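You operate a simulated robot arm through the tools that you are given. There is no shell and no other tool. Be economical: measure what you need, move in short steps, check, and stop when the job is done.

The job below is to be done with a simulated two-armed robot. You get a single attempt, and the scene is never put back.

JOB
On the top of the steel bench, fold the green cloth in half, so that its two short edges meet.

It is judged by the outcome, as a careful person would: the job done as asked, and still so three seconds after it is handed in. It fails if anything else is knocked over, pushed out of place, dropped, spilled or broken. Flat cloth is picked up by pressing the open fingertips on it (5 to 10 N) and closing them slowly along it; thin cloth reads only 2 to 8 mm in the jaws.

ROBOT AND FRAMES
Two 7-joint arms with two-finger parallel grippers on one trunk, on a base that drives. Base frame: it is fixed to the floor where the robot stands at the start and does not move with it; the origin is under the middle of the robot, x ahead of it, y to its left, z up. Readings come in mm, degrees, newtons and seconds.
The left shoulder is at the start at [70, 133, 1126], the right one opposite. Places, roughly: top of the steel bench [600, 0, 900]. Payload 1.57 kg a hand.
Tool frame (each hand has its own): the origin (TCP) lies between the finger pads and is the grasp point; the fingertips stand 30 mm ahead of it; z points along the fingers, y is the line along which they close. Largest opening 80 mm; finger width 17, thickness 12; the body of the gripper, 40 by 82 mm, starts 80 mm behind the TCP.
Orientation is told as [roll, pitch, yaw] about the base's x, y, z axes, in that order, counted from this pose: with the fingers straight down and closing along the base's y, the tool's x points along the base's -x, its y along +y and its z along -z.

CONTROLS
- The arms move only by the tool servo_tool. It takes "left_commands", "right_commands" or both (then of equal length, played together; a hand with none holds still); each is one flat list of numbers, 7 for each row, row after row: the shift along the base's x, y, z in units of 50 mm (1.0 is 50 mm), then the turn, a rotation vector about the base's x, y, z in units of 6 degrees (1.0 is 6 degrees), then the finger opening in m, from 0 to 0.08. In form: [dx, dy, dz, rx, ry, rz, jaw, dx, dy, dz, rx, ry, rz, jaw, ...]. A call has 1 to 8 rows; each row shifts and turns the commanded pose from where the row before left it. A call with a number of a shift or a turn outside -1 to 1 is refused whole. Rows are played at 5 a second. More than 50 mm and 8.6 degrees between two rows, or a gripper value outside its range, and nothing of the call is played. A pose out of reach is approached as far as the arm can. The call stops where the force on the tool passes 40 N (or 10 N more than at its start, if that is more) or the arm is blocked; 0.2 s more then pass. Each finger travels about 153 mm/s and halts on what it meets, pressing with about 37 N; the grip force reading is that of the motor and also rises with nothing between the fingers. The clock runs only during rows and for 0.2 s after the last one: add rows that do not move to give the fingers time. The reply holds the time, the measured pose of the TCP, the force on the tool along the base axes, the opening and the grip force, in the units named above and with some noise, with the torque about the TCP (base axes, N m) and any sound that the robot's microphone picked up.
- Cameras (640 x 400 px; columns grow to the right, rows downward): "scene" is now at [134.1, -2.6, 1345.9]; the picture's right is [-0.03, -1.00, -0.00], its down [-0.65, 0.02, -0.76] and it looks along [0.76, -0.02, -0.65] (base axes); focal length 232 px, centre (320, 200). "left" rides on the left gripper at [72, 7, -122] in its tool frame; the picture's right is [-0.09, 1.00, 0.00], its down [-0.84, -0.08, -0.54] and it looks along [-0.54, -0.05, 0.84] (tool axes); focal length 238 px, centre (320, 200). "right" rides on the right gripper at [72, -7, -122] in its tool frame; the picture's right is [0.09, 1.00, 0.00], its down [-0.84, 0.08, -0.54] and it looks along [-0.54, 0.05, 0.84] (tool axes); focal length 238 px, centre (320, 200). There is no depth. A picture from a camera that has moved, and an enlarged one, comes with that camera's place and axes in the base frame and with its lens.
- grab_frame(camera): a new picture of that camera. It takes no simulated time.
- slide_trunk(by): slides the trunk up (or, below 0, down) by that many mm; the arms and the scene camera ride with it, the base frame stays. It gives what a move gives, with no picture.
- steer(legs): drives the robot by 1 to 6 legs, each [ahead, left, turn to the left] in mm, mm and degrees, along the robot's own axes; the way and the turn of a leg run together, so that a leg with both is an arc; at most 1500 mm and 180 degrees a leg. The arms and the cameras ride along, it lands a little off, and it stops where it bumps. It gives what a move gives.
- pan_tilt(pan, tilt): turns the head with the scene camera to pan (to the left, within 86 degrees either way) and tilt (down, from -29 to 69), counted from straight ahead of the robot. It gives what a move gives.
- close_up(camera, box): a new picture of the part [left, top, right, bottom] of that camera's present view, enlarged. It takes no simulated time.
- job_done(): hands the job in; it is judged then, once.

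Work in short steps. Places have to be worked out from the pictures, the camera data and where the tool is seen: move nearer, look again, correct. Check each grasp and each placing, and mend what went wrong. You have 120 turns and 92 pictures in all, those below and enlarged ones among them. Open the grippers and draw the arms clear of the work before you hand the job in, unless the task says otherwise; then end with one line.

The tools are called as name(argument=value, ...) on one line, values as JSON. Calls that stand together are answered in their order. servo_tool: Moves the arms, as the interface text tells. Its arguments: {"type":"object","properties":{"left_commands":{"type":"array","items":{"type":"number"}},"right_commands":{"type":"array","items":{"type":"number"}}},"required":[]} The other tools are called the same way: slide_trunk (by) slides the trunk up or down; steer (legs) drives the base; pan_tilt (pan, tilt) turns the head that bears the scene camera; grab_frame (camera) takes a picture; close_up (camera, box) takes an enlarged picture of a part of a camera's view; job_done () hands the job in.

At the start:

```text
time: 0.0
left_eef_pos: [449.0, -19.1, 1147.2]
left_tcp_rot: [0.0, 0.1, 0.2]
left_wrist_force: [0.4, 0.5, 0.2]
left_wrist_torque: [0.01, 0.02, 0.04]
left_finger_gap: 80.2
left_gripper_force: 0.0
right_eef_pos: [418.4, -340.4, 1129.8]
right_tcp_rot: [-0.1, 0.0, 0.0]
right_wrist_force: [-0.5, 0.1, 0.5]
right_wrist_torque: [-0.03, -0.05, 0.01]
right_finger_gap: 80.0
right_gripper_force: 0.0
trunk travel left (down, up): [-700.0, 240.0]
robot x, y, heading: [2.3, 1.4, 0.2]
head pan, tilt: [-1.5, 40.6]
```

scene: 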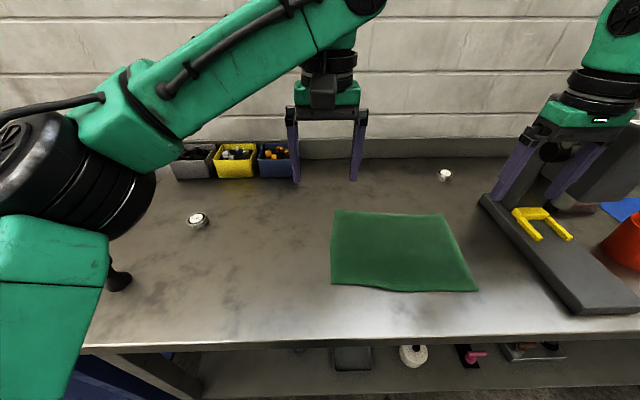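
right: 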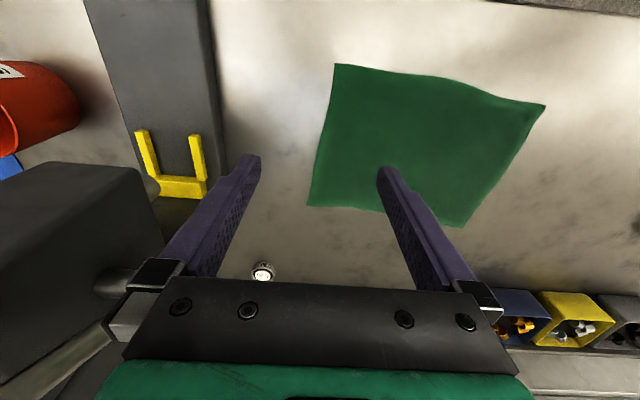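
left: 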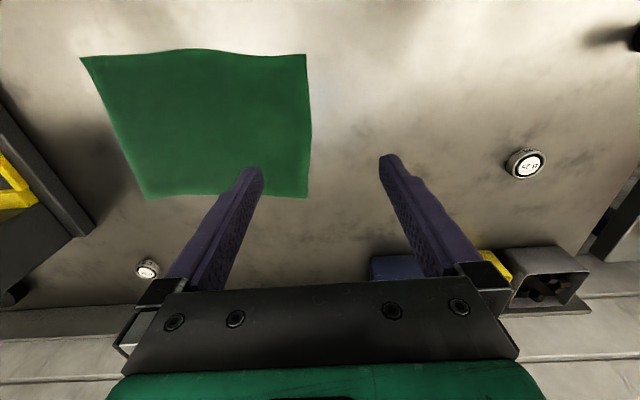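

The cloth runs from about x 388 to 664 and y -35 to -394, with its short edges at y≈-50 and y≈-380. I'll lift the right short edge with both hands (right hand near corner, left hand far corner) and carry it left. First I look at the right side and down at the base to check clearance.

pan_tilt(pan=-45, tilt=45)

grab_frame(camera="scene")

pan_tilt(pan=0, tilt=69)

grab_frame(camera="scene")

```text
time: 1.1
left_eef_pos: [449.4, -19.5, 1147.5]
left_tcp_rot: [0.1, -0.1, 0.1]
left_wrist_force: [-0.3, -0.2, -0.6]
left_wrist_torque: [-0.03, 0.01, 0.03]
left_finger_gap: 79.8
left_gripper_force: 0.1
right_eef_pos: [416.8, -341.9, 1130.5]
right_tcp_rot: [0.0, 0.0, 0.1]
right_wrist_force: [-0.5, -0.1, -0.4]
right_wrist_torque: [-0.01, 0.01, 0.03]
right_finger_gap: 80.1
right_gripper_force: 0.0
trunk travel left (down, up): [-700.0, 240.0]
robot x, y, heading: [2.5, -1.0, 0.1]
head pan, tilt: [-45.0, 45.0]
```

```text
88 pictures are left
camera scene: at [107.1, -57.8, 1339.6], right [-0.71, -0.71, 0.0], down [-0.5, 0.5, -0.71], along [0.5, -0.5, -0.71], focal length 232 px, centre (320, 200)
```

scene: 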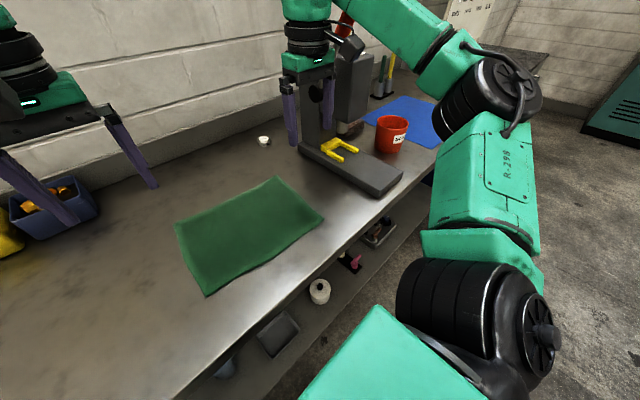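

```text
time: 2.2
left_eef_pos: [449.8, -19.0, 1149.1]
left_tcp_rot: [-0.1, 0.0, 0.1]
left_wrist_force: [0.6, -0.3, 0.3]
left_wrist_torque: [-0.03, 0.0, 0.01]
left_finger_gap: 79.9
left_gripper_force: 0.1
right_eef_pos: [416.4, -341.0, 1129.9]
right_tcp_rot: [0.1, 0.0, 0.0]
right_wrist_force: [-1.1, 0.5, 0.3]
right_wrist_torque: [0.02, 0.02, -0.02]
right_finger_gap: 80.0
right_gripper_force: 0.1
trunk travel left (down, up): [-700.0, 240.0]
robot x, y, heading: [-0.4, 1.6, -0.0]
head pan, tilt: [0.0, 68.8]
```

```text
87 pictures are left
camera scene: at [105.5, -0.5, 1310.7], right [0.0, -1.0, 0.0], down [-0.93, 0.0, -0.36], along [0.36, 0.0, -0.93], focal length 232 px, centre (320, 200)
```

scene: 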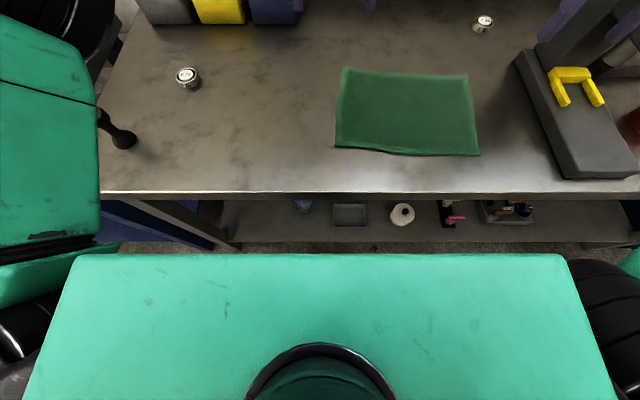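

The press and its tall column sit around (680,-630), and the robot's torso front is at x≈135. I drive right along the bench, then turn right a little, so the left shoulder comes forward for the far corner.

steer(legs=[[0, -240, 0], [0, 0, -25]])

pan_tilt(pan=25, tilt=50)

grab_frame(camera="scene")

```text
time: 3.5
left_eef_pos: [437.6, -114.7, 1152.4]
left_tcp_rot: [-0.8, -0.6, 0.3]
left_wrist_force: [-0.4, -0.3, 0.0]
left_wrist_torque: [0.01, -0.02, 0.0]
left_finger_gap: 79.9
left_gripper_force: 0.0
right_eef_pos: [406.4, -420.6, 1144.8]
right_tcp_rot: [-1.6, -1.0, 4.2]
right_wrist_force: [-25.5, 43.1, -13.9]
right_wrist_torque: [-6.64, -4.11, -0.22]
right_finger_gap: 79.8
right_gripper_force: 0.1
trunk travel left (down, up): [-700.0, 240.0]
robot x, y, heading: [-1.8, -114.0, 0.3]
head pan, tilt: [0.0, 68.8]
stopped in leg 1: the force on the tool passed its limit (the readings are from after the stop); the commanded pose is now the measured one
```

```text
time: 4.4
left_eef_pos: [436.9, -112.9, 1153.2]
left_tcp_rot: [-1.0, -0.7, 0.3]
left_wrist_force: [-0.1, 0.6, -0.6]
left_wrist_torque: [0.0, 0.02, -0.01]
left_finger_gap: 80.1
left_gripper_force: 0.0
right_eef_pos: [405.2, -419.3, 1144.3]
right_tcp_rot: [-1.8, -0.9, 3.6]
right_wrist_force: [-21.9, 52.5, -9.9]
right_wrist_torque: [-8.11, -3.35, -0.06]
right_finger_gap: 80.1
right_gripper_force: 0.0
trunk travel left (down, up): [-700.0, 240.0]
robot x, y, heading: [1.7, -115.5, 0.1]
head pan, tilt: [25.0, 50.0]
```

```text
86 pictures are left
camera scene: at [105.8, -59.4, 1333.2], right [0.43, -0.9, 0.02], down [-0.69, -0.34, -0.64], along [0.59, 0.26, -0.76], focal length 232 px, centre (320, 200)
```

scene: 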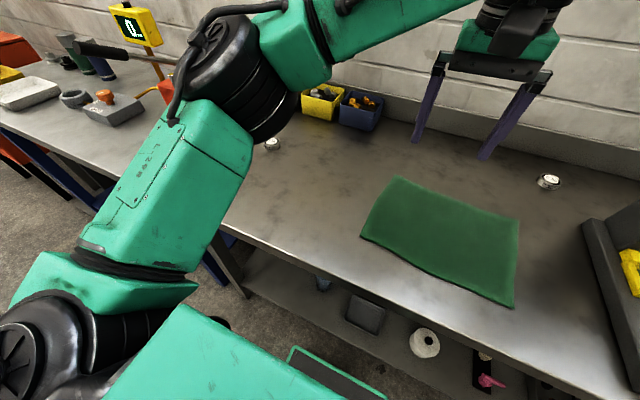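

The right hand has bumped the press, which pushes on it with about 50 N toward +y. I back the right hand off to the left and then look at the press.

servo_tool(right_commands=[0, 0.5, 0, 0, 0, 0, 0.08, 0, 0.7, 0, 0, 0, 0, 0.08, 0, 0.7, 0, 0, 0, 0, 0.08])

pan_tilt(pan=-40, tilt=35)

grab_frame(camera="scene")

grab_frame(camera="right")

```text
time: 5.4
left_eef_pos: [463.4, -198.6, 1153.2]
left_tcp_rot: [0.6, -0.9, -5.7]
left_wrist_force: [0.3, 0.2, 0.1]
left_wrist_torque: [0.03, 0.0, -0.01]
left_finger_gap: 80.0
left_gripper_force: 0.0
right_eef_pos: [407.2, -412.0, 1148.9]
right_tcp_rot: [1.3, -3.0, -4.2]
right_wrist_force: [0.5, 0.5, -0.1]
right_wrist_torque: [0.0, 0.0, -0.02]
right_finger_gap: 80.2
right_gripper_force: 0.2
trunk travel left (down, up): [-700.0, 240.0]
robot x, y, heading: [30.8, -122.8, -5.6]
head pan, tilt: [25.0, 50.0]
stopped in row 3 (right hand): the arm was blocked; the commanded pose is now the measured one
```

```text
time: 6.8
left_eef_pos: [460.3, -197.6, 1155.2]
left_tcp_rot: [0.8, -0.9, -5.5]
left_wrist_force: [0.0, 0.9, -0.5]
left_wrist_torque: [0.01, 0.0, -0.03]
left_finger_gap: 80.4
left_gripper_force: 0.0
right_eef_pos: [405.4, -412.2, 1147.5]
right_tcp_rot: [1.3, -3.0, -3.7]
right_wrist_force: [0.2, -0.4, 0.1]
right_wrist_torque: [0.01, 0.01, 0.01]
right_finger_gap: 79.9
right_gripper_force: 0.1
trunk travel left (down, up): [-700.0, 240.0]
robot x, y, heading: [31.5, -125.5, -5.6]
head pan, tilt: [-40.0, 35.0]
```

```text
85 pictures are left
camera scene: at [122.4, -206.2, 1355.4], right [-0.71, -0.7, -0.02], down [-0.39, 0.42, -0.82], along [0.58, -0.58, -0.57], focal length 232 px, centre (320, 200)
```

scene: 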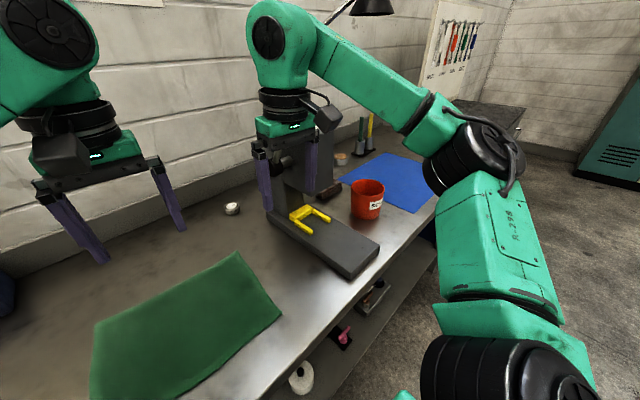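

```text
84 pictures are left
camera right: at [327.1, -414.5, 1265.3], right [-0.03, 1.0, 0.02], down [0.81, 0.01, 0.59], along [0.59, 0.03, -0.81], focal length 238 px, centre (320, 200)
```

right: 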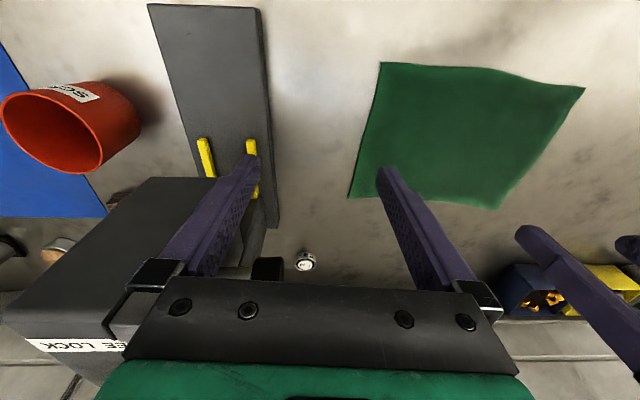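

The press base hasn't shifted: measured against the cup, it's in the same place. The right hand seems caught on the press head though, so I zoom in on it.

close_up(camera="right", box=[80, 100, 340, 300])

close_up(camera="scene", box=[220, 60, 380, 260])

grab_frame(camera="left")

```text
2.00 times, centred on (210, 200) of right
camera zoom: at [327.1, -414.5, 1265.3], right [-0.03, 1.0, 0.02], down [0.81, 0.01, 0.59], along [0.59, 0.03, -0.81], focal length 477 px, centre (540, 200)
```

zoom: 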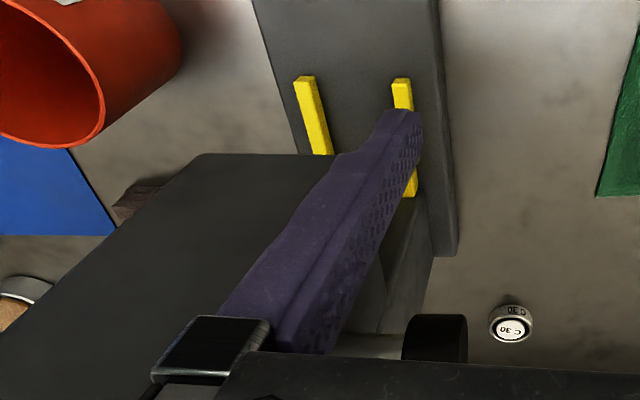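

```text
2.00 times, centred on (300, 160) of scene
camera zoom: at [122.4, -206.2, 1355.4], right [-0.71, -0.7, -0.02], down [-0.39, 0.42, -0.82], along [0.58, -0.58, -0.57], focal length 464 px, centre (360, 280)
```

zoom: 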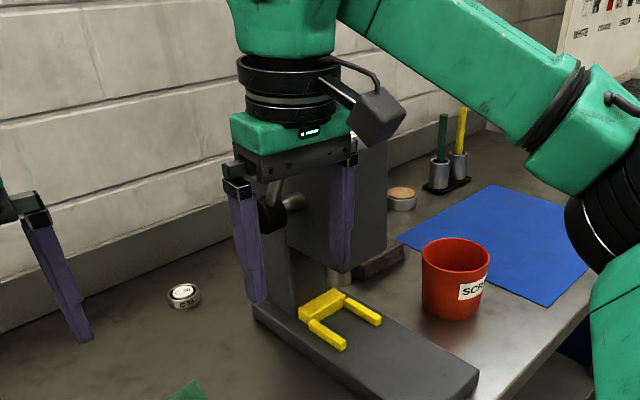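

```text
81 pictures are left
camera left: at [387.5, -186.3, 1275.7], right [0.19, 0.98, 0.01], down [0.82, -0.16, 0.55], along [0.55, -0.09, -0.83], focal length 238 px, centre (320, 200)
```

left: 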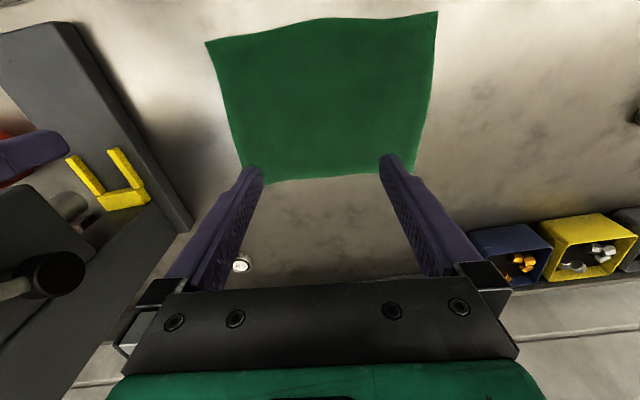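

The press head and its side knob lie behind (+x) the right hand's outer finger. I pull the right hand straight back in -x and raise it slightly, so it comes clear of the press.

servo_tool(right_commands=[-0.4, 0, 0, 0, 0, 0, 0.08, -0.4, 0, 0, 0, 0, 0, 0.08, -0.4, 0, 0, 0, 0, 0, 0.08, -0.4, 0, 0, 0, 0, 0, 0.08])

grab_frame(camera="scene")

```text
time: 7.8
left_eef_pos: [479.1, -174.9, 1147.9]
left_tcp_rot: [-0.4, -0.1, -5.2]
left_wrist_force: [-0.2, 1.1, 0.2]
left_wrist_torque: [-0.06, -0.03, 0.0]
left_finger_gap: 79.9
left_gripper_force: 0.0
right_eef_pos: [342.4, -386.7, 1138.8]
right_tcp_rot: [-0.6, -1.0, -2.9]
right_wrist_force: [-0.3, 0.9, 0.8]
right_wrist_torque: [-0.1, 0.0, -0.02]
right_finger_gap: 80.2
right_gripper_force: 0.1
trunk travel left (down, up): [-700.0, 240.0]
robot x, y, heading: [31.7, -124.7, -5.4]
head pan, tilt: [-40.0, 35.0]
```

```text
80 pictures are left
camera scene: at [143.5, -180.6, 1354.0], right [-0.71, -0.7, 0.0], down [-0.4, 0.4, -0.82], along [0.58, -0.59, -0.57], focal length 232 px, centre (320, 200)
```

scene: 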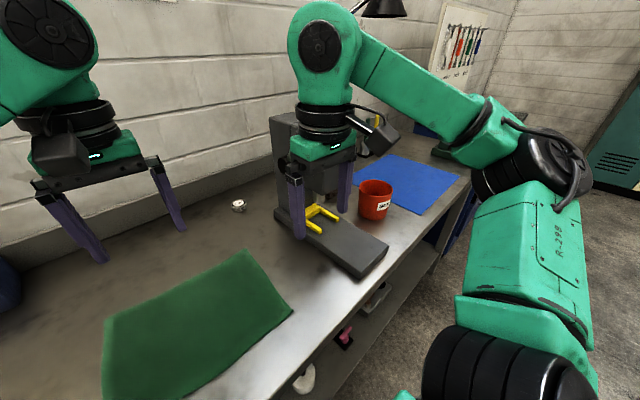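

The hand is free, and the press is still upright in its place. The press head overhangs to about y≈-460, so I'll work from the cloth's left edge instead: grip it, drag the cloth left, then fold it right. I drive left and turn right so the left arm serves the far corner and the right arm the near one.

steer(legs=[[0, 210, 0], [0, 0, -18]])

pan_tilt(pan=10, tilt=50)

grab_frame(camera="scene")

```text
time: 10.4
left_eef_pos: [456.7, -85.3, 1148.3]
left_tcp_rot: [0.1, 0.1, -20.4]
left_wrist_force: [-0.9, 0.3, 0.1]
left_wrist_torque: [0.0, -0.04, -0.01]
left_finger_gap: 80.5
left_gripper_force: 0.0
right_eef_pos: [270.7, -255.3, 1138.8]
right_tcp_rot: [0.2, -1.2, -18.5]
right_wrist_force: [-0.3, 0.1, 0.6]
right_wrist_torque: [0.03, -0.02, -0.02]
right_finger_gap: 79.8
right_gripper_force: 0.0
trunk travel left (down, up): [-700.0, 240.0]
robot x, y, heading: [43.3, 92.7, -20.5]
head pan, tilt: [-40.0, 35.0]
stopped in leg 2: the robot was blocked; the commanded pose is now the measured one
```

```text
time: 11.6
left_eef_pos: [457.7, -82.9, 1147.8]
left_tcp_rot: [0.0, 0.0, -20.5]
left_wrist_force: [0.2, 0.1, -0.1]
left_wrist_torque: [0.02, 0.05, 0.01]
left_finger_gap: 79.9
left_gripper_force: 0.1
right_eef_pos: [270.9, -252.9, 1138.4]
right_tcp_rot: [0.1, -1.3, -18.4]
right_wrist_force: [-0.3, 0.3, 1.0]
right_wrist_torque: [-0.02, -0.03, 0.0]
right_finger_gap: 79.9
right_gripper_force: 0.2
trunk travel left (down, up): [-700.0, 240.0]
robot x, y, heading: [42.3, 91.2, -20.8]
head pan, tilt: [10.0, 50.0]
```

```text
79 pictures are left
camera scene: at [165.9, 60.9, 1332.7], right [-0.18, -0.98, 0.0], down [-0.75, 0.14, -0.64], along [0.63, -0.12, -0.77], focal length 232 px, centre (320, 200)
```

scene: 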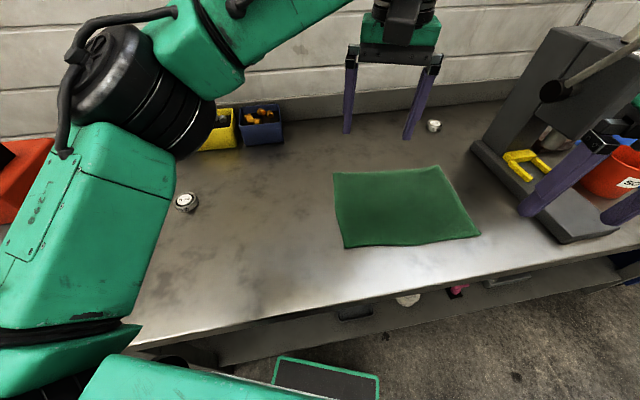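

All corners agree to a few mm: A(666,-73) and D(414,-40) on the left edge, B(635,-400) and C(388,-369) on the right. The base just touched the bench, so I back off a little. Then I send the left hand over the far corner A, yawing it toward -90°.

steer(legs=[[-14, -5, 0]])

servo_tool(left_commands=[0.45, 0, -0.2, 0, 0, -0.97, 0.08, 0.45, 0, -0.2, 0, 0, -0.97, 0.08, 0.45, 0, -0.2, 0, 0, -0.97, 0.08, 0.45, 0, -0.2, 0, 0, -0.97, 0.08, 0.45, 0, -0.2, 0, 0, -0.97, 0.08, 0.45, 0, -0.2, 0, 0, -0.97, 0.08, 0.45, 0, -0.2, 0, 0, -0.97, 0.08, 0.45, 0, -0.2, 0, 0, -0.97, 0.08])

servo_tool(left_commands=[0.1, 0, -0.2, 0, 0, -0.97, 0.08, 0.1, 0, -0.2, 0, 0, -0.97, 0.08, 0, 0, -0.2, 0, 0, -0.97, 0.08, 0, 0, -0.2, 0, 0, -0.97, 0.08])

grab_frame(camera="left")

```text
time: 12.3
left_eef_pos: [446.0, -81.7, 1147.4]
left_tcp_rot: [0.0, 0.2, -20.5]
left_wrist_force: [0.8, 0.0, -0.4]
left_wrist_torque: [-0.02, 0.03, -0.01]
left_finger_gap: 80.0
left_gripper_force: 0.1
right_eef_pos: [260.4, -251.9, 1137.3]
right_tcp_rot: [0.0, -1.1, -18.3]
right_wrist_force: [-0.5, -0.3, -0.1]
right_wrist_torque: [-0.03, 0.06, 0.03]
right_finger_gap: 80.0
right_gripper_force: 0.0
trunk travel left (down, up): [-700.0, 240.0]
robot x, y, heading: [32.5, 96.0, -20.9]
head pan, tilt: [10.0, 50.0]
```

```text
time: 14.2
left_eef_pos: [586.7, -58.4, 1050.0]
left_tcp_rot: [-0.5, 0.3, -66.3]
left_wrist_force: [-0.7, 0.8, 0.0]
left_wrist_torque: [-0.02, 0.0, -0.01]
left_finger_gap: 80.0
left_gripper_force: 0.0
left hand out of reach, approached as far as the arm can: row 6, 7, 8
right_eef_pos: [260.2, -250.0, 1138.9]
right_tcp_rot: [-0.1, -1.1, -18.4]
right_wrist_force: [0.3, 0.4, 0.3]
right_wrist_torque: [-0.02, 0.01, 0.01]
right_finger_gap: 79.7
right_gripper_force: 0.1
trunk travel left (down, up): [-700.0, 240.0]
robot x, y, heading: [34.2, 96.2, -20.6]
head pan, tilt: [10.0, 50.0]
```

```text
time: 15.2
left_eef_pos: [595.4, -59.7, 1010.3]
left_tcp_rot: [0.0, 0.1, -90.4]
left_wrist_force: [-0.1, -0.3, 0.7]
left_wrist_torque: [-0.04, 0.0, 0.0]
left_finger_gap: 79.9
left_gripper_force: 0.0
right_eef_pos: [257.3, -254.0, 1138.6]
right_tcp_rot: [0.1, -1.0, -18.4]
right_wrist_force: [0.8, -0.1, -0.5]
right_wrist_torque: [-0.02, 0.0, -0.02]
right_finger_gap: 80.1
right_gripper_force: 0.1
trunk travel left (down, up): [-700.0, 240.0]
robot x, y, heading: [27.5, 95.3, -20.7]
head pan, tilt: [10.0, 50.0]
```

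```text
78 pictures are left
camera left: at [601.6, 10.8, 1133.0], right [1.0, -0.1, 0.0], down [-0.08, -0.84, 0.54], along [-0.05, -0.54, -0.84], focal length 238 px, centre (320, 200)
```

left: 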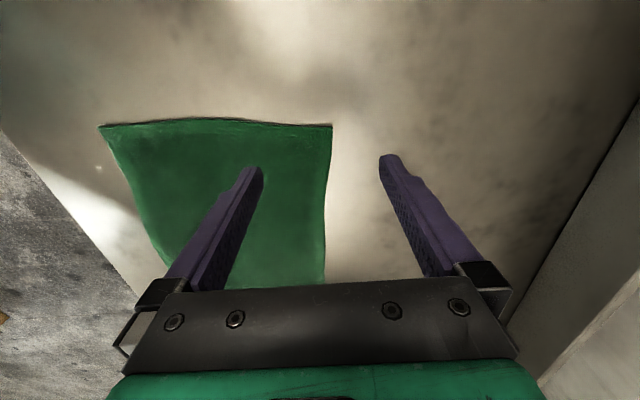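

From the left hand's camera, corner A works out at about (607,-55) if the surface is near z=900, and the scene rays agree with that height. So the corners are A(609,-60), D(384,-34), B(583,-355), C(364,-329). I lower the left hand to just above its grasp point (579,-68) with the jaws at 30 mm, and look.

servo_tool(left_commands=[-0.16, -0.08, -0.4, 0, 0, 0, 0.03, -0.16, -0.08, -0.4, 0, 0, 0, 0.03, 0, 0, -0.4, 0, 0, 0, 0.03, 0, 0, 0, 0, 0, 0, 0.03])

grab_frame(camera="left")

```text
time: 16.1
left_eef_pos: [577.1, -70.1, 950.4]
left_tcp_rot: [0.0, 0.0, -90.3]
left_wrist_force: [-0.6, 0.7, 0.0]
left_wrist_torque: [0.02, 0.01, -0.01]
left_finger_gap: 30.4
left_gripper_force: 0.0
right_eef_pos: [257.1, -252.9, 1139.1]
right_tcp_rot: [0.0, -1.2, -18.4]
right_wrist_force: [-1.0, 0.0, 0.3]
right_wrist_torque: [-0.03, -0.01, -0.02]
right_finger_gap: 80.0
right_gripper_force: 0.1
trunk travel left (down, up): [-700.0, 240.0]
robot x, y, heading: [27.3, 93.7, -20.6]
head pan, tilt: [10.0, 50.0]
```

```text
77 pictures are left
camera left: at [584.8, 2.4, 1072.7], right [1.0, -0.1, 0.0], down [-0.08, -0.84, 0.54], along [-0.05, -0.54, -0.84], focal length 238 px, centre (320, 200)
```

left: 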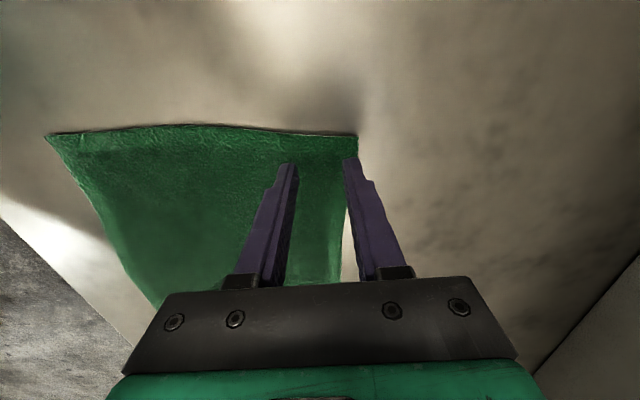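

Corner A is confirmed at (607,-56), and the jaws sit about 15 mm inside it. I move the left hand 4 mm inward and down to feel for contact.

servo_tool(left_commands=[-0.08, 0, -0.2, 0, 0, 0, 0.03, 0, 0, -0.12, 0, 0, 0, 0.03, 0, 0, 0, 0, 0, 0, 0.03])

servo_tool(left_commands=[0, 0, -0.06, 0, 0, 0, 0.03, 0, 0, 0, 0, 0, 0, 0.03])

```text
time: 16.9
left_eef_pos: [573.7, -68.7, 934.1]
left_tcp_rot: [0.1, 0.0, -90.2]
left_wrist_force: [0.3, 0.5, 0.4]
left_wrist_torque: [0.02, -0.01, -0.01]
left_finger_gap: 30.1
left_gripper_force: 0.1
right_eef_pos: [257.0, -252.3, 1139.2]
right_tcp_rot: [0.0, -1.2, -18.4]
right_wrist_force: [-0.1, -0.5, 0.3]
right_wrist_torque: [0.02, 0.0, 0.01]
right_finger_gap: 79.9
right_gripper_force: 0.0
trunk travel left (down, up): [-700.0, 240.0]
robot x, y, heading: [28.8, 96.1, -20.8]
head pan, tilt: [10.0, 50.0]
```

```text
time: 17.6
left_eef_pos: [573.4, -68.9, 933.7]
left_tcp_rot: [0.0, 0.0, -90.3]
left_wrist_force: [0.8, 0.2, 7.7]
left_wrist_torque: [0.03, -0.03, 0.01]
left_finger_gap: 29.9
left_gripper_force: 0.1
right_eef_pos: [255.4, -251.8, 1139.3]
right_tcp_rot: [0.1, -1.2, -18.4]
right_wrist_force: [-0.9, 0.8, -0.3]
right_wrist_torque: [0.02, 0.03, 0.02]
right_finger_gap: 80.3
right_gripper_force: 0.0
trunk travel left (down, up): [-700.0, 240.0]
robot x, y, heading: [27.8, 98.0, -20.7]
head pan, tilt: [10.0, 50.0]
```

Contact at 7.7 N, so the surface is at about z=902. I close the jaws slowly along the cloth.

servo_tool(left_commands=[0, 0, 0, 0, 0, 0, 0.026, 0, 0, 0, 0, 0, 0, 0.022, 0, 0, 0, 0, 0, 0, 0.018, 0, 0, 0, 0, 0, 0, 0.014, 0, 0, 0, 0, 0, 0, 0.01, 0, 0, 0, 0, 0, 0, 0.006, 0, 0, 0, 0, 0, 0, 0.002, 0, 0, 0, 0, 0, 0, 0])

grab_frame(camera="left")

```text
time: 19.4
left_eef_pos: [572.5, -68.0, 932.1]
left_tcp_rot: [0.1, 0.0, -90.3]
left_wrist_force: [0.1, -1.3, 10.6]
left_wrist_torque: [-0.01, 0.01, -0.02]
left_finger_gap: 4.6
left_gripper_force: 25.5
right_eef_pos: [255.5, -252.1, 1138.5]
right_tcp_rot: [0.1, -1.3, -18.4]
right_wrist_force: [-0.1, 0.1, 0.1]
right_wrist_torque: [0.02, -0.03, -0.01]
right_finger_gap: 79.7
right_gripper_force: 0.1
trunk travel left (down, up): [-700.0, 240.0]
robot x, y, heading: [28.1, 92.6, -20.4]
head pan, tilt: [10.0, 50.0]
```

```text
76 pictures are left
camera left: at [579.3, 2.9, 1055.2], right [1.0, -0.1, 0.0], down [-0.08, -0.84, 0.54], along [-0.05, -0.54, -0.84], focal length 238 px, centre (320, 200)
```

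left: 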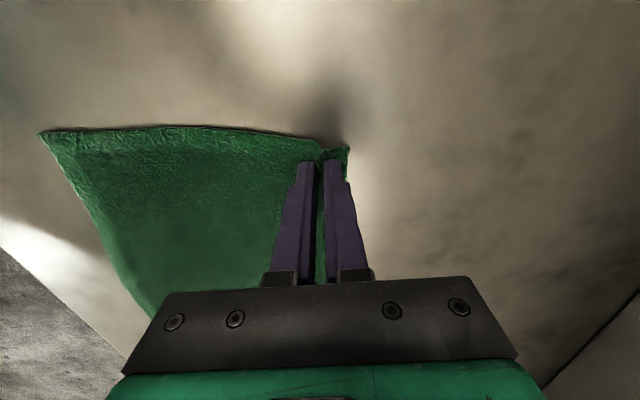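

Gap 4.6 mm with ridge visible between the fingers: corner A is gripped. I ease the left hand up slightly and bring the right hand toward corner D, yawing it and lowering it.

servo_tool(left_commands=[0, 0, 0.06, 0, 0, 0, 0, 0, 0, 0, 0, 0, 0, 0, 0, 0, 0, 0, 0, 0, 0, 0, 0, 0, 0, 0, 0, 0, 0, 0, 0, 0, 0, 0, 0, 0, 0, 0, 0, 0, 0, 0, 0, 0, 0, 0, 0, 0, 0, 0, 0, 0, 0, 0, 0, 0], right_commands=[0.2, 0.2, -0.35, 0, 0.2, -1, 0.06, 0.2, 0.2, -0.35, 0, 0, -1, 0.04, 0.2, 0.2, -0.35, 0, 0, -1, 0.03, 0.2, 0.2, -0.35, 0, 0, -1, 0.03, 0.2, 0.2, -0.35, 0, 0, -1, 0.03, 0.2, 0.2, -0.35, 0, 0, -1, 0.03, 0.2, 0.2, -0.35, 0, 0, -1, 0.03, 0.2, 0.2, -0.35, 0, 0, -1, 0.03])

grab_frame(camera="scene")

```text
time: 21.1
left_eef_pos: [574.0, -69.8, 934.6]
left_tcp_rot: [0.0, 0.0, -90.2]
left_wrist_force: [-0.2, -0.3, 1.6]
left_wrist_torque: [0.05, -0.01, 0.0]
left_finger_gap: 4.5
left_gripper_force: 25.0
right_eef_pos: [336.1, -174.3, 999.2]
right_tcp_rot: [-0.4, -0.1, -66.6]
right_wrist_force: [-0.1, 0.3, 0.7]
right_wrist_torque: [-0.03, 0.03, 0.04]
right_finger_gap: 29.9
right_gripper_force: 0.1
trunk travel left (down, up): [-700.0, 240.0]
robot x, y, heading: [30.0, 94.4, -20.8]
head pan, tilt: [10.0, 50.0]
```

```text
75 pictures are left
camera scene: at [151.6, 61.4, 1332.6], right [-0.18, -0.98, 0.0], down [-0.75, 0.14, -0.64], along [0.63, -0.12, -0.77], focal length 232 px, centre (320, 200)
```

scene: 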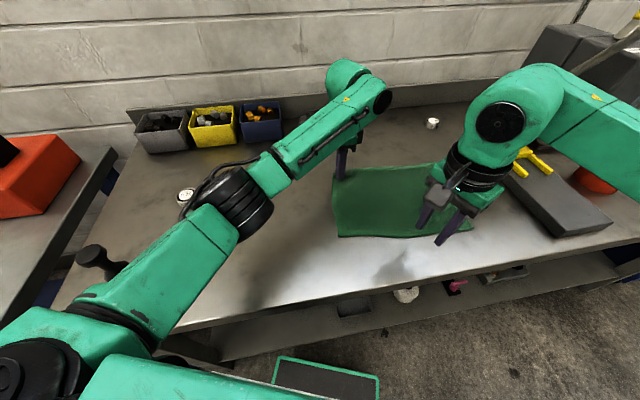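

There is good clearance between the arms. I continue the right hand to above D.

servo_tool(right_commands=[0.31, 0.5, -0.15, 0, 0, -0.96, 0.03, 0.31, 0.5, -0.15, 0, 0, -0.96, 0.03, 0.31, 0.5, -0.15, 0, 0, -0.96, 0.03, 0.31, 0.5, -0.15, 0, 0, -0.96, 0.03, 0.31, 0.5, -0.15, 0, 0, 0, 0.03, 0, 0, 0, 0, 0, 0, 0.03])

grab_frame(camera="right")

```text
time: 22.6
left_eef_pos: [573.8, -69.0, 935.4]
left_tcp_rot: [0.0, 0.1, -90.3]
left_wrist_force: [0.2, -0.9, 0.3]
left_wrist_torque: [0.03, 0.0, 0.0]
left_finger_gap: 4.6
left_gripper_force: 25.2
right_eef_pos: [413.5, -46.3, 959.9]
right_tcp_rot: [-0.4, 0.0, -89.5]
right_wrist_force: [0.4, 0.0, -0.9]
right_wrist_torque: [0.0, -0.01, 0.03]
right_finger_gap: 30.2
right_gripper_force: 0.0
trunk travel left (down, up): [-700.0, 240.0]
robot x, y, heading: [30.8, 89.7, -20.7]
head pan, tilt: [10.0, 50.0]
```

```text
74 pictures are left
camera right: at [408.0, 26.1, 1082.3], right [0.99, 0.1, -0.01], down [0.09, -0.84, 0.54], along [0.05, -0.54, -0.84], focal length 238 px, centre (320, 200)
```

right: 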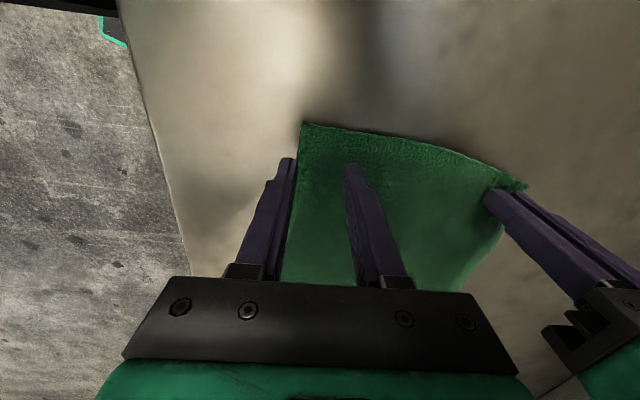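

D is at about (398,-22), so the grasp point is (429,-41). I shift and lower the right hand to contact.

servo_tool(right_commands=[0.31, 0.1, -0.2, 0, 0, 0, 0.03, 0, 0, -0.3, 0, 0, 0, 0.03, 0, 0, 0, 0, 0, 0, 0.03])

grab_frame(camera="right")

```text
time: 22.9
left_eef_pos: [576.0, -63.6, 933.1]
left_tcp_rot: [-0.1, 0.1, -89.7]
left_wrist_force: [-0.1, -0.9, 2.6]
left_wrist_torque: [-0.05, 0.01, -0.01]
left_finger_gap: 4.3
left_gripper_force: 25.0
right_eef_pos: [419.2, -43.3, 959.9]
right_tcp_rot: [-0.5, 0.2, -88.4]
right_wrist_force: [-3.8, -2.6, 3.1]
right_wrist_torque: [0.7, -0.58, 0.41]
right_finger_gap: 30.0
right_gripper_force: 0.1
trunk travel left (down, up): [-700.0, 240.0]
robot x, y, heading: [30.5, 93.9, -20.5]
head pan, tilt: [10.0, 50.0]
stopped in row 1 (right hand): the force on the tool passed its limit (the readings are from after the stop); the commanded pose is now the measured one
```

```text
73 pictures are left
camera right: at [411.1, 29.2, 1081.5], right [0.99, 0.12, -0.01], down [0.11, -0.84, 0.54], along [0.06, -0.54, -0.84], focal length 238 px, centre (320, 200)
```

right: 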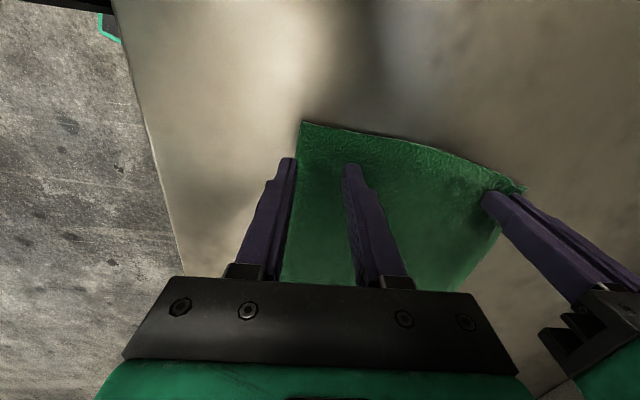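

The right wrist met the left arm about 155 mm apart in x. I look at where they touch.

servo_tool(right_commands=[-0.2, 0, 0, 0, 0, 0, 0.03, 0, 0, 0, 0, 0, 0, 0.03])

close_up(camera="scene", box=[240, 40, 480, 260])

```text
time: 23.5
left_eef_pos: [576.8, -64.2, 934.1]
left_tcp_rot: [-0.2, 0.1, -89.7]
left_wrist_force: [-0.4, 0.2, 2.6]
left_wrist_torque: [0.01, -0.01, -0.01]
left_finger_gap: 4.5
left_gripper_force: 24.8
right_eef_pos: [409.0, -43.9, 958.8]
right_tcp_rot: [-0.5, 0.2, -88.4]
right_wrist_force: [0.8, -0.3, 0.0]
right_wrist_torque: [-0.01, 0.01, 0.02]
right_finger_gap: 29.9
right_gripper_force: 0.0
trunk travel left (down, up): [-700.0, 240.0]
robot x, y, heading: [26.8, 90.2, -20.7]
head pan, tilt: [10.0, 50.0]
```

```text
1.82 times, centred on (360, 150) of scene
camera zoom: at [150.8, 61.5, 1332.7], right [-0.18, -0.98, 0.0], down [-0.75, 0.14, -0.64], along [0.63, -0.12, -0.77], focal length 422 px, centre (247, 291)
```

zoom: 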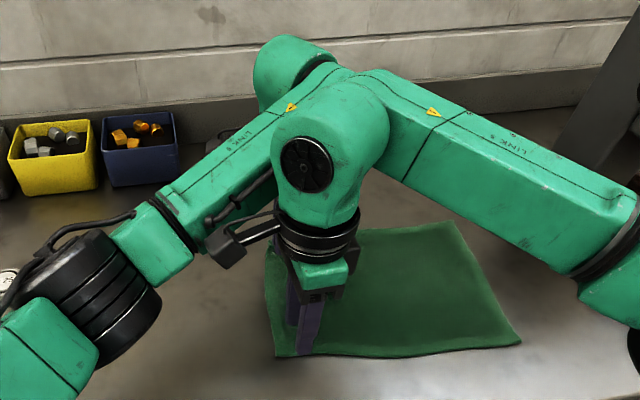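

The right wrist knuckle touches the left forearm. I lean the right hand 24° so its wrist moves to -y, away from that forearm, then shift to x≈427.

servo_tool(right_commands=[0, -0.1, 0, 1, 0, -0.1, 0.03, 0, 0, 0, 1, 0, -0.1, 0.03, 0, 0, 0, 1, 0, 0, 0.03, 0, 0, 0, 1, 0, 0, 0.03, 0.18, 0, 0, 0, 0, 0, 0.03, 0.18, 0.05, 0, 0, 0, 0, 0.03, 0, 0, 0, 0, 0, 0, 0.03])

grab_frame(camera="right")

```text
time: 25.1
left_eef_pos: [575.3, -64.5, 933.3]
left_tcp_rot: [-0.2, 0.2, -89.7]
left_wrist_force: [-0.5, -1.0, 3.9]
left_wrist_torque: [0.0, 0.0, 0.01]
left_finger_gap: 4.5
left_gripper_force: 25.0
right_eef_pos: [426.3, -46.7, 959.1]
right_tcp_rot: [-0.2, 24.2, -89.6]
right_wrist_force: [0.3, 0.9, -0.3]
right_wrist_torque: [0.0, 0.03, 0.0]
right_finger_gap: 30.1
right_gripper_force: 0.0
trunk travel left (down, up): [-700.0, 240.0]
robot x, y, heading: [27.6, 93.9, -20.5]
head pan, tilt: [10.0, 50.0]
```

```text
71 pictures are left
camera right: at [420.4, -29.4, 1099.7], right [1.0, 0.09, 0.03], down [0.09, -0.98, 0.15], along [0.05, -0.15, -0.99], focal length 238 px, centre (320, 200)
```

right: 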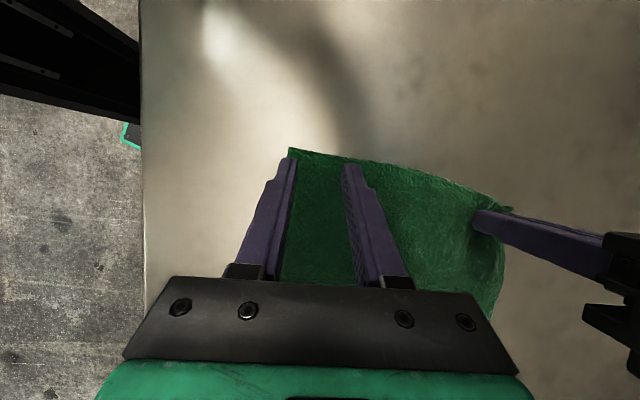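

D is at (402,-19). I shift the right hand slightly inward and descend to contact.

servo_tool(right_commands=[0.08, 0.06, -0.3, 0, 0, 0, 0.03, 0, 0, -0.12, 0, 0, 0, 0.03, 0, 0, 0, 0, 0, 0, 0.03])

servo_tool(right_commands=[0, 0, -0.08, 0, 0, 0, 0.03, 0, 0, 0, 0, 0, 0, 0.03])

```text
time: 25.9
left_eef_pos: [575.9, -63.3, 934.2]
left_tcp_rot: [0.0, 0.2, -89.7]
left_wrist_force: [0.3, -0.7, 5.2]
left_wrist_torque: [-0.01, 0.03, -0.02]
left_finger_gap: 4.3
left_gripper_force: 25.2
right_eef_pos: [429.5, -43.4, 937.2]
right_tcp_rot: [-0.2, 24.2, -89.5]
right_wrist_force: [0.4, 0.6, -0.2]
right_wrist_torque: [0.01, -0.03, -0.02]
right_finger_gap: 30.3
right_gripper_force: 0.0
trunk travel left (down, up): [-700.0, 240.0]
robot x, y, heading: [28.0, 92.0, -20.7]
head pan, tilt: [10.0, 50.0]
```

```text
time: 26.5
left_eef_pos: [575.2, -65.3, 934.1]
left_tcp_rot: [0.0, 0.1, -89.7]
left_wrist_force: [0.3, -0.6, 3.6]
left_wrist_torque: [-0.04, -0.04, 0.01]
left_finger_gap: 4.3
left_gripper_force: 25.0
right_eef_pos: [430.9, -43.0, 935.3]
right_tcp_rot: [-0.2, 24.2, -89.5]
right_wrist_force: [-0.3, -0.2, 1.8]
right_wrist_torque: [0.0, 0.01, 0.01]
right_finger_gap: 30.1
right_gripper_force: 0.0
trunk travel left (down, up): [-700.0, 240.0]
robot x, y, heading: [32.7, 95.6, -20.3]
head pan, tilt: [10.0, 50.0]
```

Just touching at 1.8 N. I press 1.5 mm more and close slowly.

servo_tool(right_commands=[0, 0, -0.03, 0, 0, 0, 0.03, 0, 0, 0, 0, 0, 0, 0.03])

servo_tool(right_commands=[0, 0, 0, 0, 0, 0, 0.026, 0, 0, 0, 0, 0, 0, 0.022, 0, 0, 0, 0, 0, 0, 0.018, 0, 0, 0, 0, 0, 0, 0.014, 0, 0, 0, 0, 0, 0, 0.01, 0, 0, 0, 0, 0, 0, 0.006, 0, 0, 0, 0, 0, 0, 0.002, 0, 0, 0, 0, 0, 0, 0])

grab_frame(camera="right")

```text
time: 27.1
left_eef_pos: [575.3, -64.3, 933.2]
left_tcp_rot: [-0.1, 0.2, -89.7]
left_wrist_force: [0.6, -0.5, 3.5]
left_wrist_torque: [-0.01, -0.01, 0.01]
left_finger_gap: 4.4
left_gripper_force: 24.6
right_eef_pos: [431.5, -42.7, 934.2]
right_tcp_rot: [-0.1, 24.2, -89.5]
right_wrist_force: [0.5, 0.6, 6.8]
right_wrist_torque: [0.01, 0.0, 0.02]
right_finger_gap: 29.8
right_gripper_force: 0.1
trunk travel left (down, up): [-700.0, 240.0]
robot x, y, heading: [29.5, 95.6, -20.8]
head pan, tilt: [10.0, 50.0]
```

```text
time: 28.9
left_eef_pos: [574.8, -65.2, 933.6]
left_tcp_rot: [-0.1, 0.2, -89.7]
left_wrist_force: [-2.1, 0.5, 1.3]
left_wrist_torque: [-0.01, 0.06, -0.02]
left_finger_gap: 4.6
left_gripper_force: 25.2
right_eef_pos: [429.2, -43.2, 933.2]
right_tcp_rot: [-0.1, 24.2, -89.5]
right_wrist_force: [2.6, 0.6, 10.3]
right_wrist_torque: [0.05, -0.08, -0.02]
right_finger_gap: 3.8
right_gripper_force: 24.7
trunk travel left (down, up): [-700.0, 240.0]
robot x, y, heading: [27.1, 91.0, -20.9]
head pan, tilt: [10.0, 50.0]
```

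```text
70 pictures are left
camera right: at [423.7, -25.8, 1073.9], right [0.99, 0.09, 0.04], down [0.09, -0.98, 0.15], along [0.05, -0.15, -0.99], focal length 238 px, centre (320, 200)
```

right: 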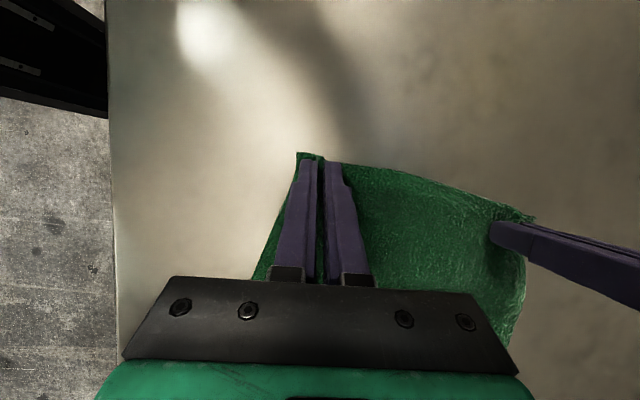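

Both corners are gripped (4.6 and 3.8 mm). I lift them 8 mm and drag the whole cloth about 90 mm left by driving the base, to get it clear of the press.

servo_tool(left_commands=[0, 0, 0.08, 0, 0, 0, 0, 0, 0, 0.08, 0, 0, 0, 0, 0, 0, 0, 0, 0, 0, 0], right_commands=[0, 0, 0.08, 0, 0, 0, 0, 0, 0, 0.08, 0, 0, 0, 0, 0, 0, 0, 0, 0, 0, 0])

steer(legs=[[-32, 84, 0]])

grab_frame(camera="scene")

```text
time: 29.7
left_eef_pos: [575.6, -65.2, 940.4]
left_tcp_rot: [-0.2, 0.2, -89.8]
left_wrist_force: [-2.0, 0.2, -1.0]
left_wrist_torque: [-0.01, 0.04, 0.03]
left_finger_gap: 4.4
left_gripper_force: 25.2
right_eef_pos: [430.8, -43.0, 941.2]
right_tcp_rot: [-0.3, 24.2, -89.5]
right_wrist_force: [2.9, -1.2, 0.1]
right_wrist_torque: [-0.01, -0.08, -0.02]
right_finger_gap: 3.6
right_gripper_force: 24.6
trunk travel left (down, up): [-700.0, 240.0]
robot x, y, heading: [24.3, 88.4, -20.4]
head pan, tilt: [10.0, 50.0]
```

```text
time: 30.8
left_eef_pos: [574.7, 24.7, 941.1]
left_tcp_rot: [-0.2, 0.2, -89.8]
left_wrist_force: [-2.0, 0.1, -1.0]
left_wrist_torque: [0.02, 0.06, 0.05]
left_finger_gap: 4.4
left_gripper_force: 25.2
right_eef_pos: [430.4, 46.1, 941.2]
right_tcp_rot: [-0.3, 24.2, -89.7]
right_wrist_force: [1.9, -1.1, 0.3]
right_wrist_torque: [-0.02, -0.05, -0.02]
right_finger_gap: 3.6
right_gripper_force: 24.3
trunk travel left (down, up): [-700.0, 240.0]
robot x, y, heading: [27.9, 185.5, -20.6]
head pan, tilt: [10.0, 50.0]
```

```text
69 pictures are left
camera scene: at [151.0, 151.9, 1332.6], right [-0.18, -0.98, 0.0], down [-0.75, 0.14, -0.64], along [0.63, -0.12, -0.77], focal length 232 px, centre (320, 200)
```

scene: 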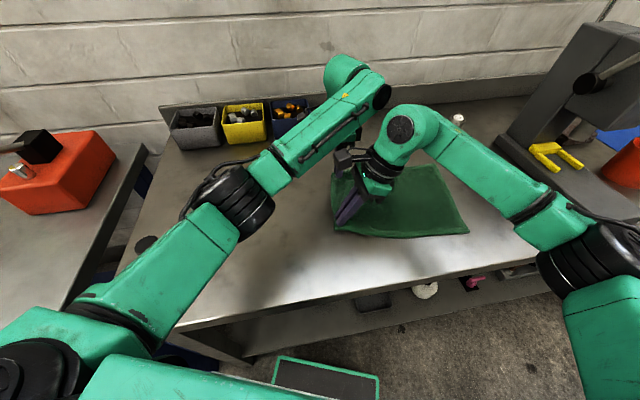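

The cloth slid cleanly. Now the fold: I lift both corners about 120 mm while moving slightly right and leaning the left hand too, and then carry them right with the base.

servo_tool(left_commands=[0, -0.1, 0.6, 1, 0, 0, 0, 0, -0.2, 0.6, 1, 0, 0, 0, 0, -0.2, 0.6, 1, 0, 0, 0, 0, -0.3, 0.6, 1, 0, 0, 0, 0, 0, 0, 0, 0, 0, 0], right_commands=[0, -0.1, 0.6, 0, 0, 0, 0, 0, -0.2, 0.6, 0, 0, 0, 0, 0, -0.2, 0.6, 0, 0, 0, 0, 0, -0.3, 0.6, 0, 0, 0, 0, 0, 0, 0, 0, 0, 0, 0])

grab_frame(camera="scene")

```text
time: 31.3
left_eef_pos: [576.1, 21.8, 973.3]
left_tcp_rot: [-0.4, 6.2, -89.2]
left_wrist_force: [-3.4, -0.4, -0.7]
left_wrist_torque: [0.0, 0.12, 0.03]
left_finger_gap: 4.5
left_gripper_force: 25.2
left hand out of reach, approached as far as the arm can: row 2
right_eef_pos: [429.2, 35.3, 971.7]
right_tcp_rot: [-0.2, 23.8, -89.5]
right_wrist_force: [-5.9, -2.5, -0.8]
right_wrist_torque: [0.4, -1.54, 0.27]
right_finger_gap: 3.3
right_gripper_force: 24.5
trunk travel left (down, up): [-700.0, 240.0]
robot x, y, heading: [27.2, 185.8, -20.8]
head pan, tilt: [10.0, 50.0]
stopped in row 2 (right hand): the force on the tool passed its limit (the readings are from after the stop); the commanded pose is now the measured one
```

```text
68 pictures are left
camera scene: at [149.5, 150.2, 1332.7], right [-0.18, -0.98, 0.0], down [-0.75, 0.14, -0.64], along [0.63, -0.12, -0.77], focal length 232 px, centre (320, 200)
```

scene: 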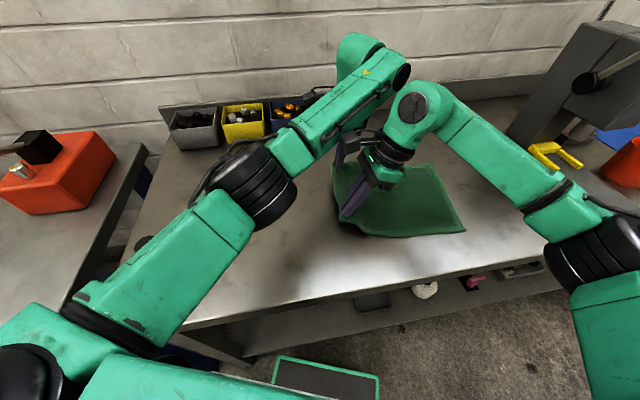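

Leaning the left hand brings the arms together, so I undo that lean. From here I lift with the trunk, which keeps the arm configuration fixed.

servo_tool(left_commands=[0, 0, 0, -1, 0, 0, 0, 0, 0, 0, 0, 0, 0, 0], right_commands=[0, -0.1, 0, 0, 0, 0, 0, 0, 0, 0, 0, 0, 0, 0])

slide_trunk(by=70)

grab_frame(camera="scene")

```text
time: 31.9
left_eef_pos: [577.1, 22.8, 972.1]
left_tcp_rot: [-0.2, -0.2, -89.3]
left_wrist_force: [-3.9, 0.0, -0.8]
left_wrist_torque: [0.03, 0.09, 0.05]
left_finger_gap: 4.4
left_gripper_force: 25.1
right_eef_pos: [430.0, 32.5, 972.5]
right_tcp_rot: [-0.4, 23.8, -89.5]
right_wrist_force: [3.4, 0.5, 0.0]
right_wrist_torque: [0.05, -0.11, -0.03]
right_finger_gap: 3.5
right_gripper_force: 24.8
trunk travel left (down, up): [-700.0, 240.0]
robot x, y, heading: [29.9, 188.4, -20.7]
head pan, tilt: [10.0, 50.0]
```

```text
time: 33.0
left_eef_pos: [578.9, 23.5, 1043.1]
left_tcp_rot: [-0.3, 0.0, -89.4]
left_wrist_force: [-3.6, 0.7, -0.7]
left_wrist_torque: [0.01, 0.08, 0.05]
left_finger_gap: 4.4
left_gripper_force: 25.5
right_eef_pos: [430.4, 32.0, 1042.4]
right_tcp_rot: [-0.5, 23.7, -89.5]
right_wrist_force: [4.7, -0.6, -0.1]
right_wrist_torque: [0.01, -0.09, -0.03]
right_finger_gap: 3.4
right_gripper_force: 24.9
trunk travel left (down, up): [-770.0, 170.0]
robot x, y, heading: [28.5, 186.9, -20.4]
head pan, tilt: [10.0, 50.0]
```

```text
67 pictures are left
camera scene: at [151.1, 152.3, 1402.6], right [-0.18, -0.98, 0.0], down [-0.75, 0.14, -0.64], along [0.63, -0.12, -0.77], focal length 232 px, centre (320, 200)
```

scene: 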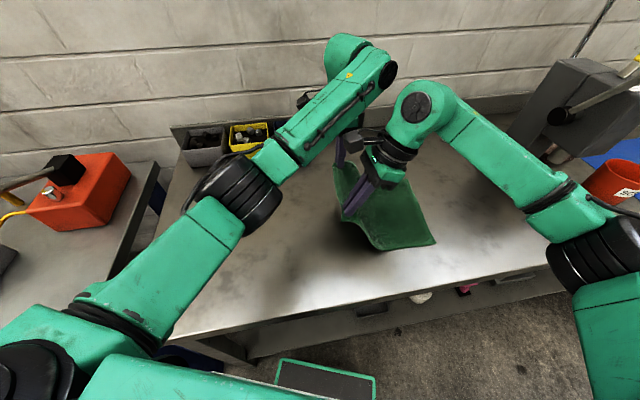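

Lifting pulled the cloth a little further left, which is fine. I carry the edge right by about 120 mm and look.

steer(legs=[[32, -117, 0]])

grab_frame(camera="scene")

```text
time: 34.2
left_eef_pos: [566.3, -98.5, 1042.2]
left_tcp_rot: [-0.4, 0.0, -89.3]
left_wrist_force: [-3.5, 1.4, 0.1]
left_wrist_torque: [0.0, 0.08, 0.1]
left_finger_gap: 4.3
left_gripper_force: 25.3
right_eef_pos: [418.6, -88.0, 1041.9]
right_tcp_rot: [-0.4, 23.7, -89.4]
right_wrist_force: [4.3, -0.5, 0.9]
right_wrist_torque: [0.0, -0.11, -0.03]
right_finger_gap: 3.5
right_gripper_force: 24.8
trunk travel left (down, up): [-770.0, 170.0]
robot x, y, heading: [19.6, 61.9, -20.6]
head pan, tilt: [10.0, 50.0]
```

```text
66 pictures are left
camera scene: at [139.1, 31.6, 1402.7], right [-0.18, -0.98, 0.0], down [-0.75, 0.14, -0.64], along [0.63, -0.12, -0.77], focal length 232 px, centre (320, 200)
```

scene: 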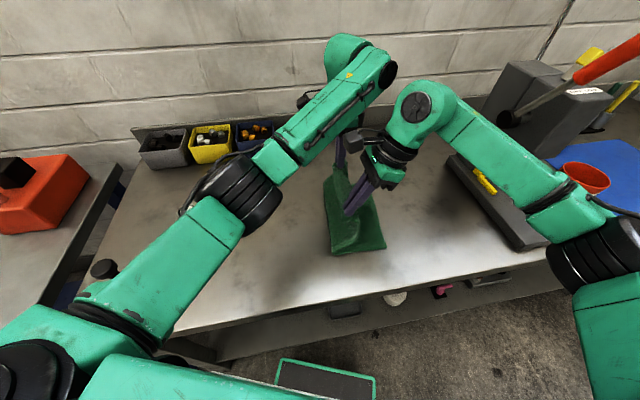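

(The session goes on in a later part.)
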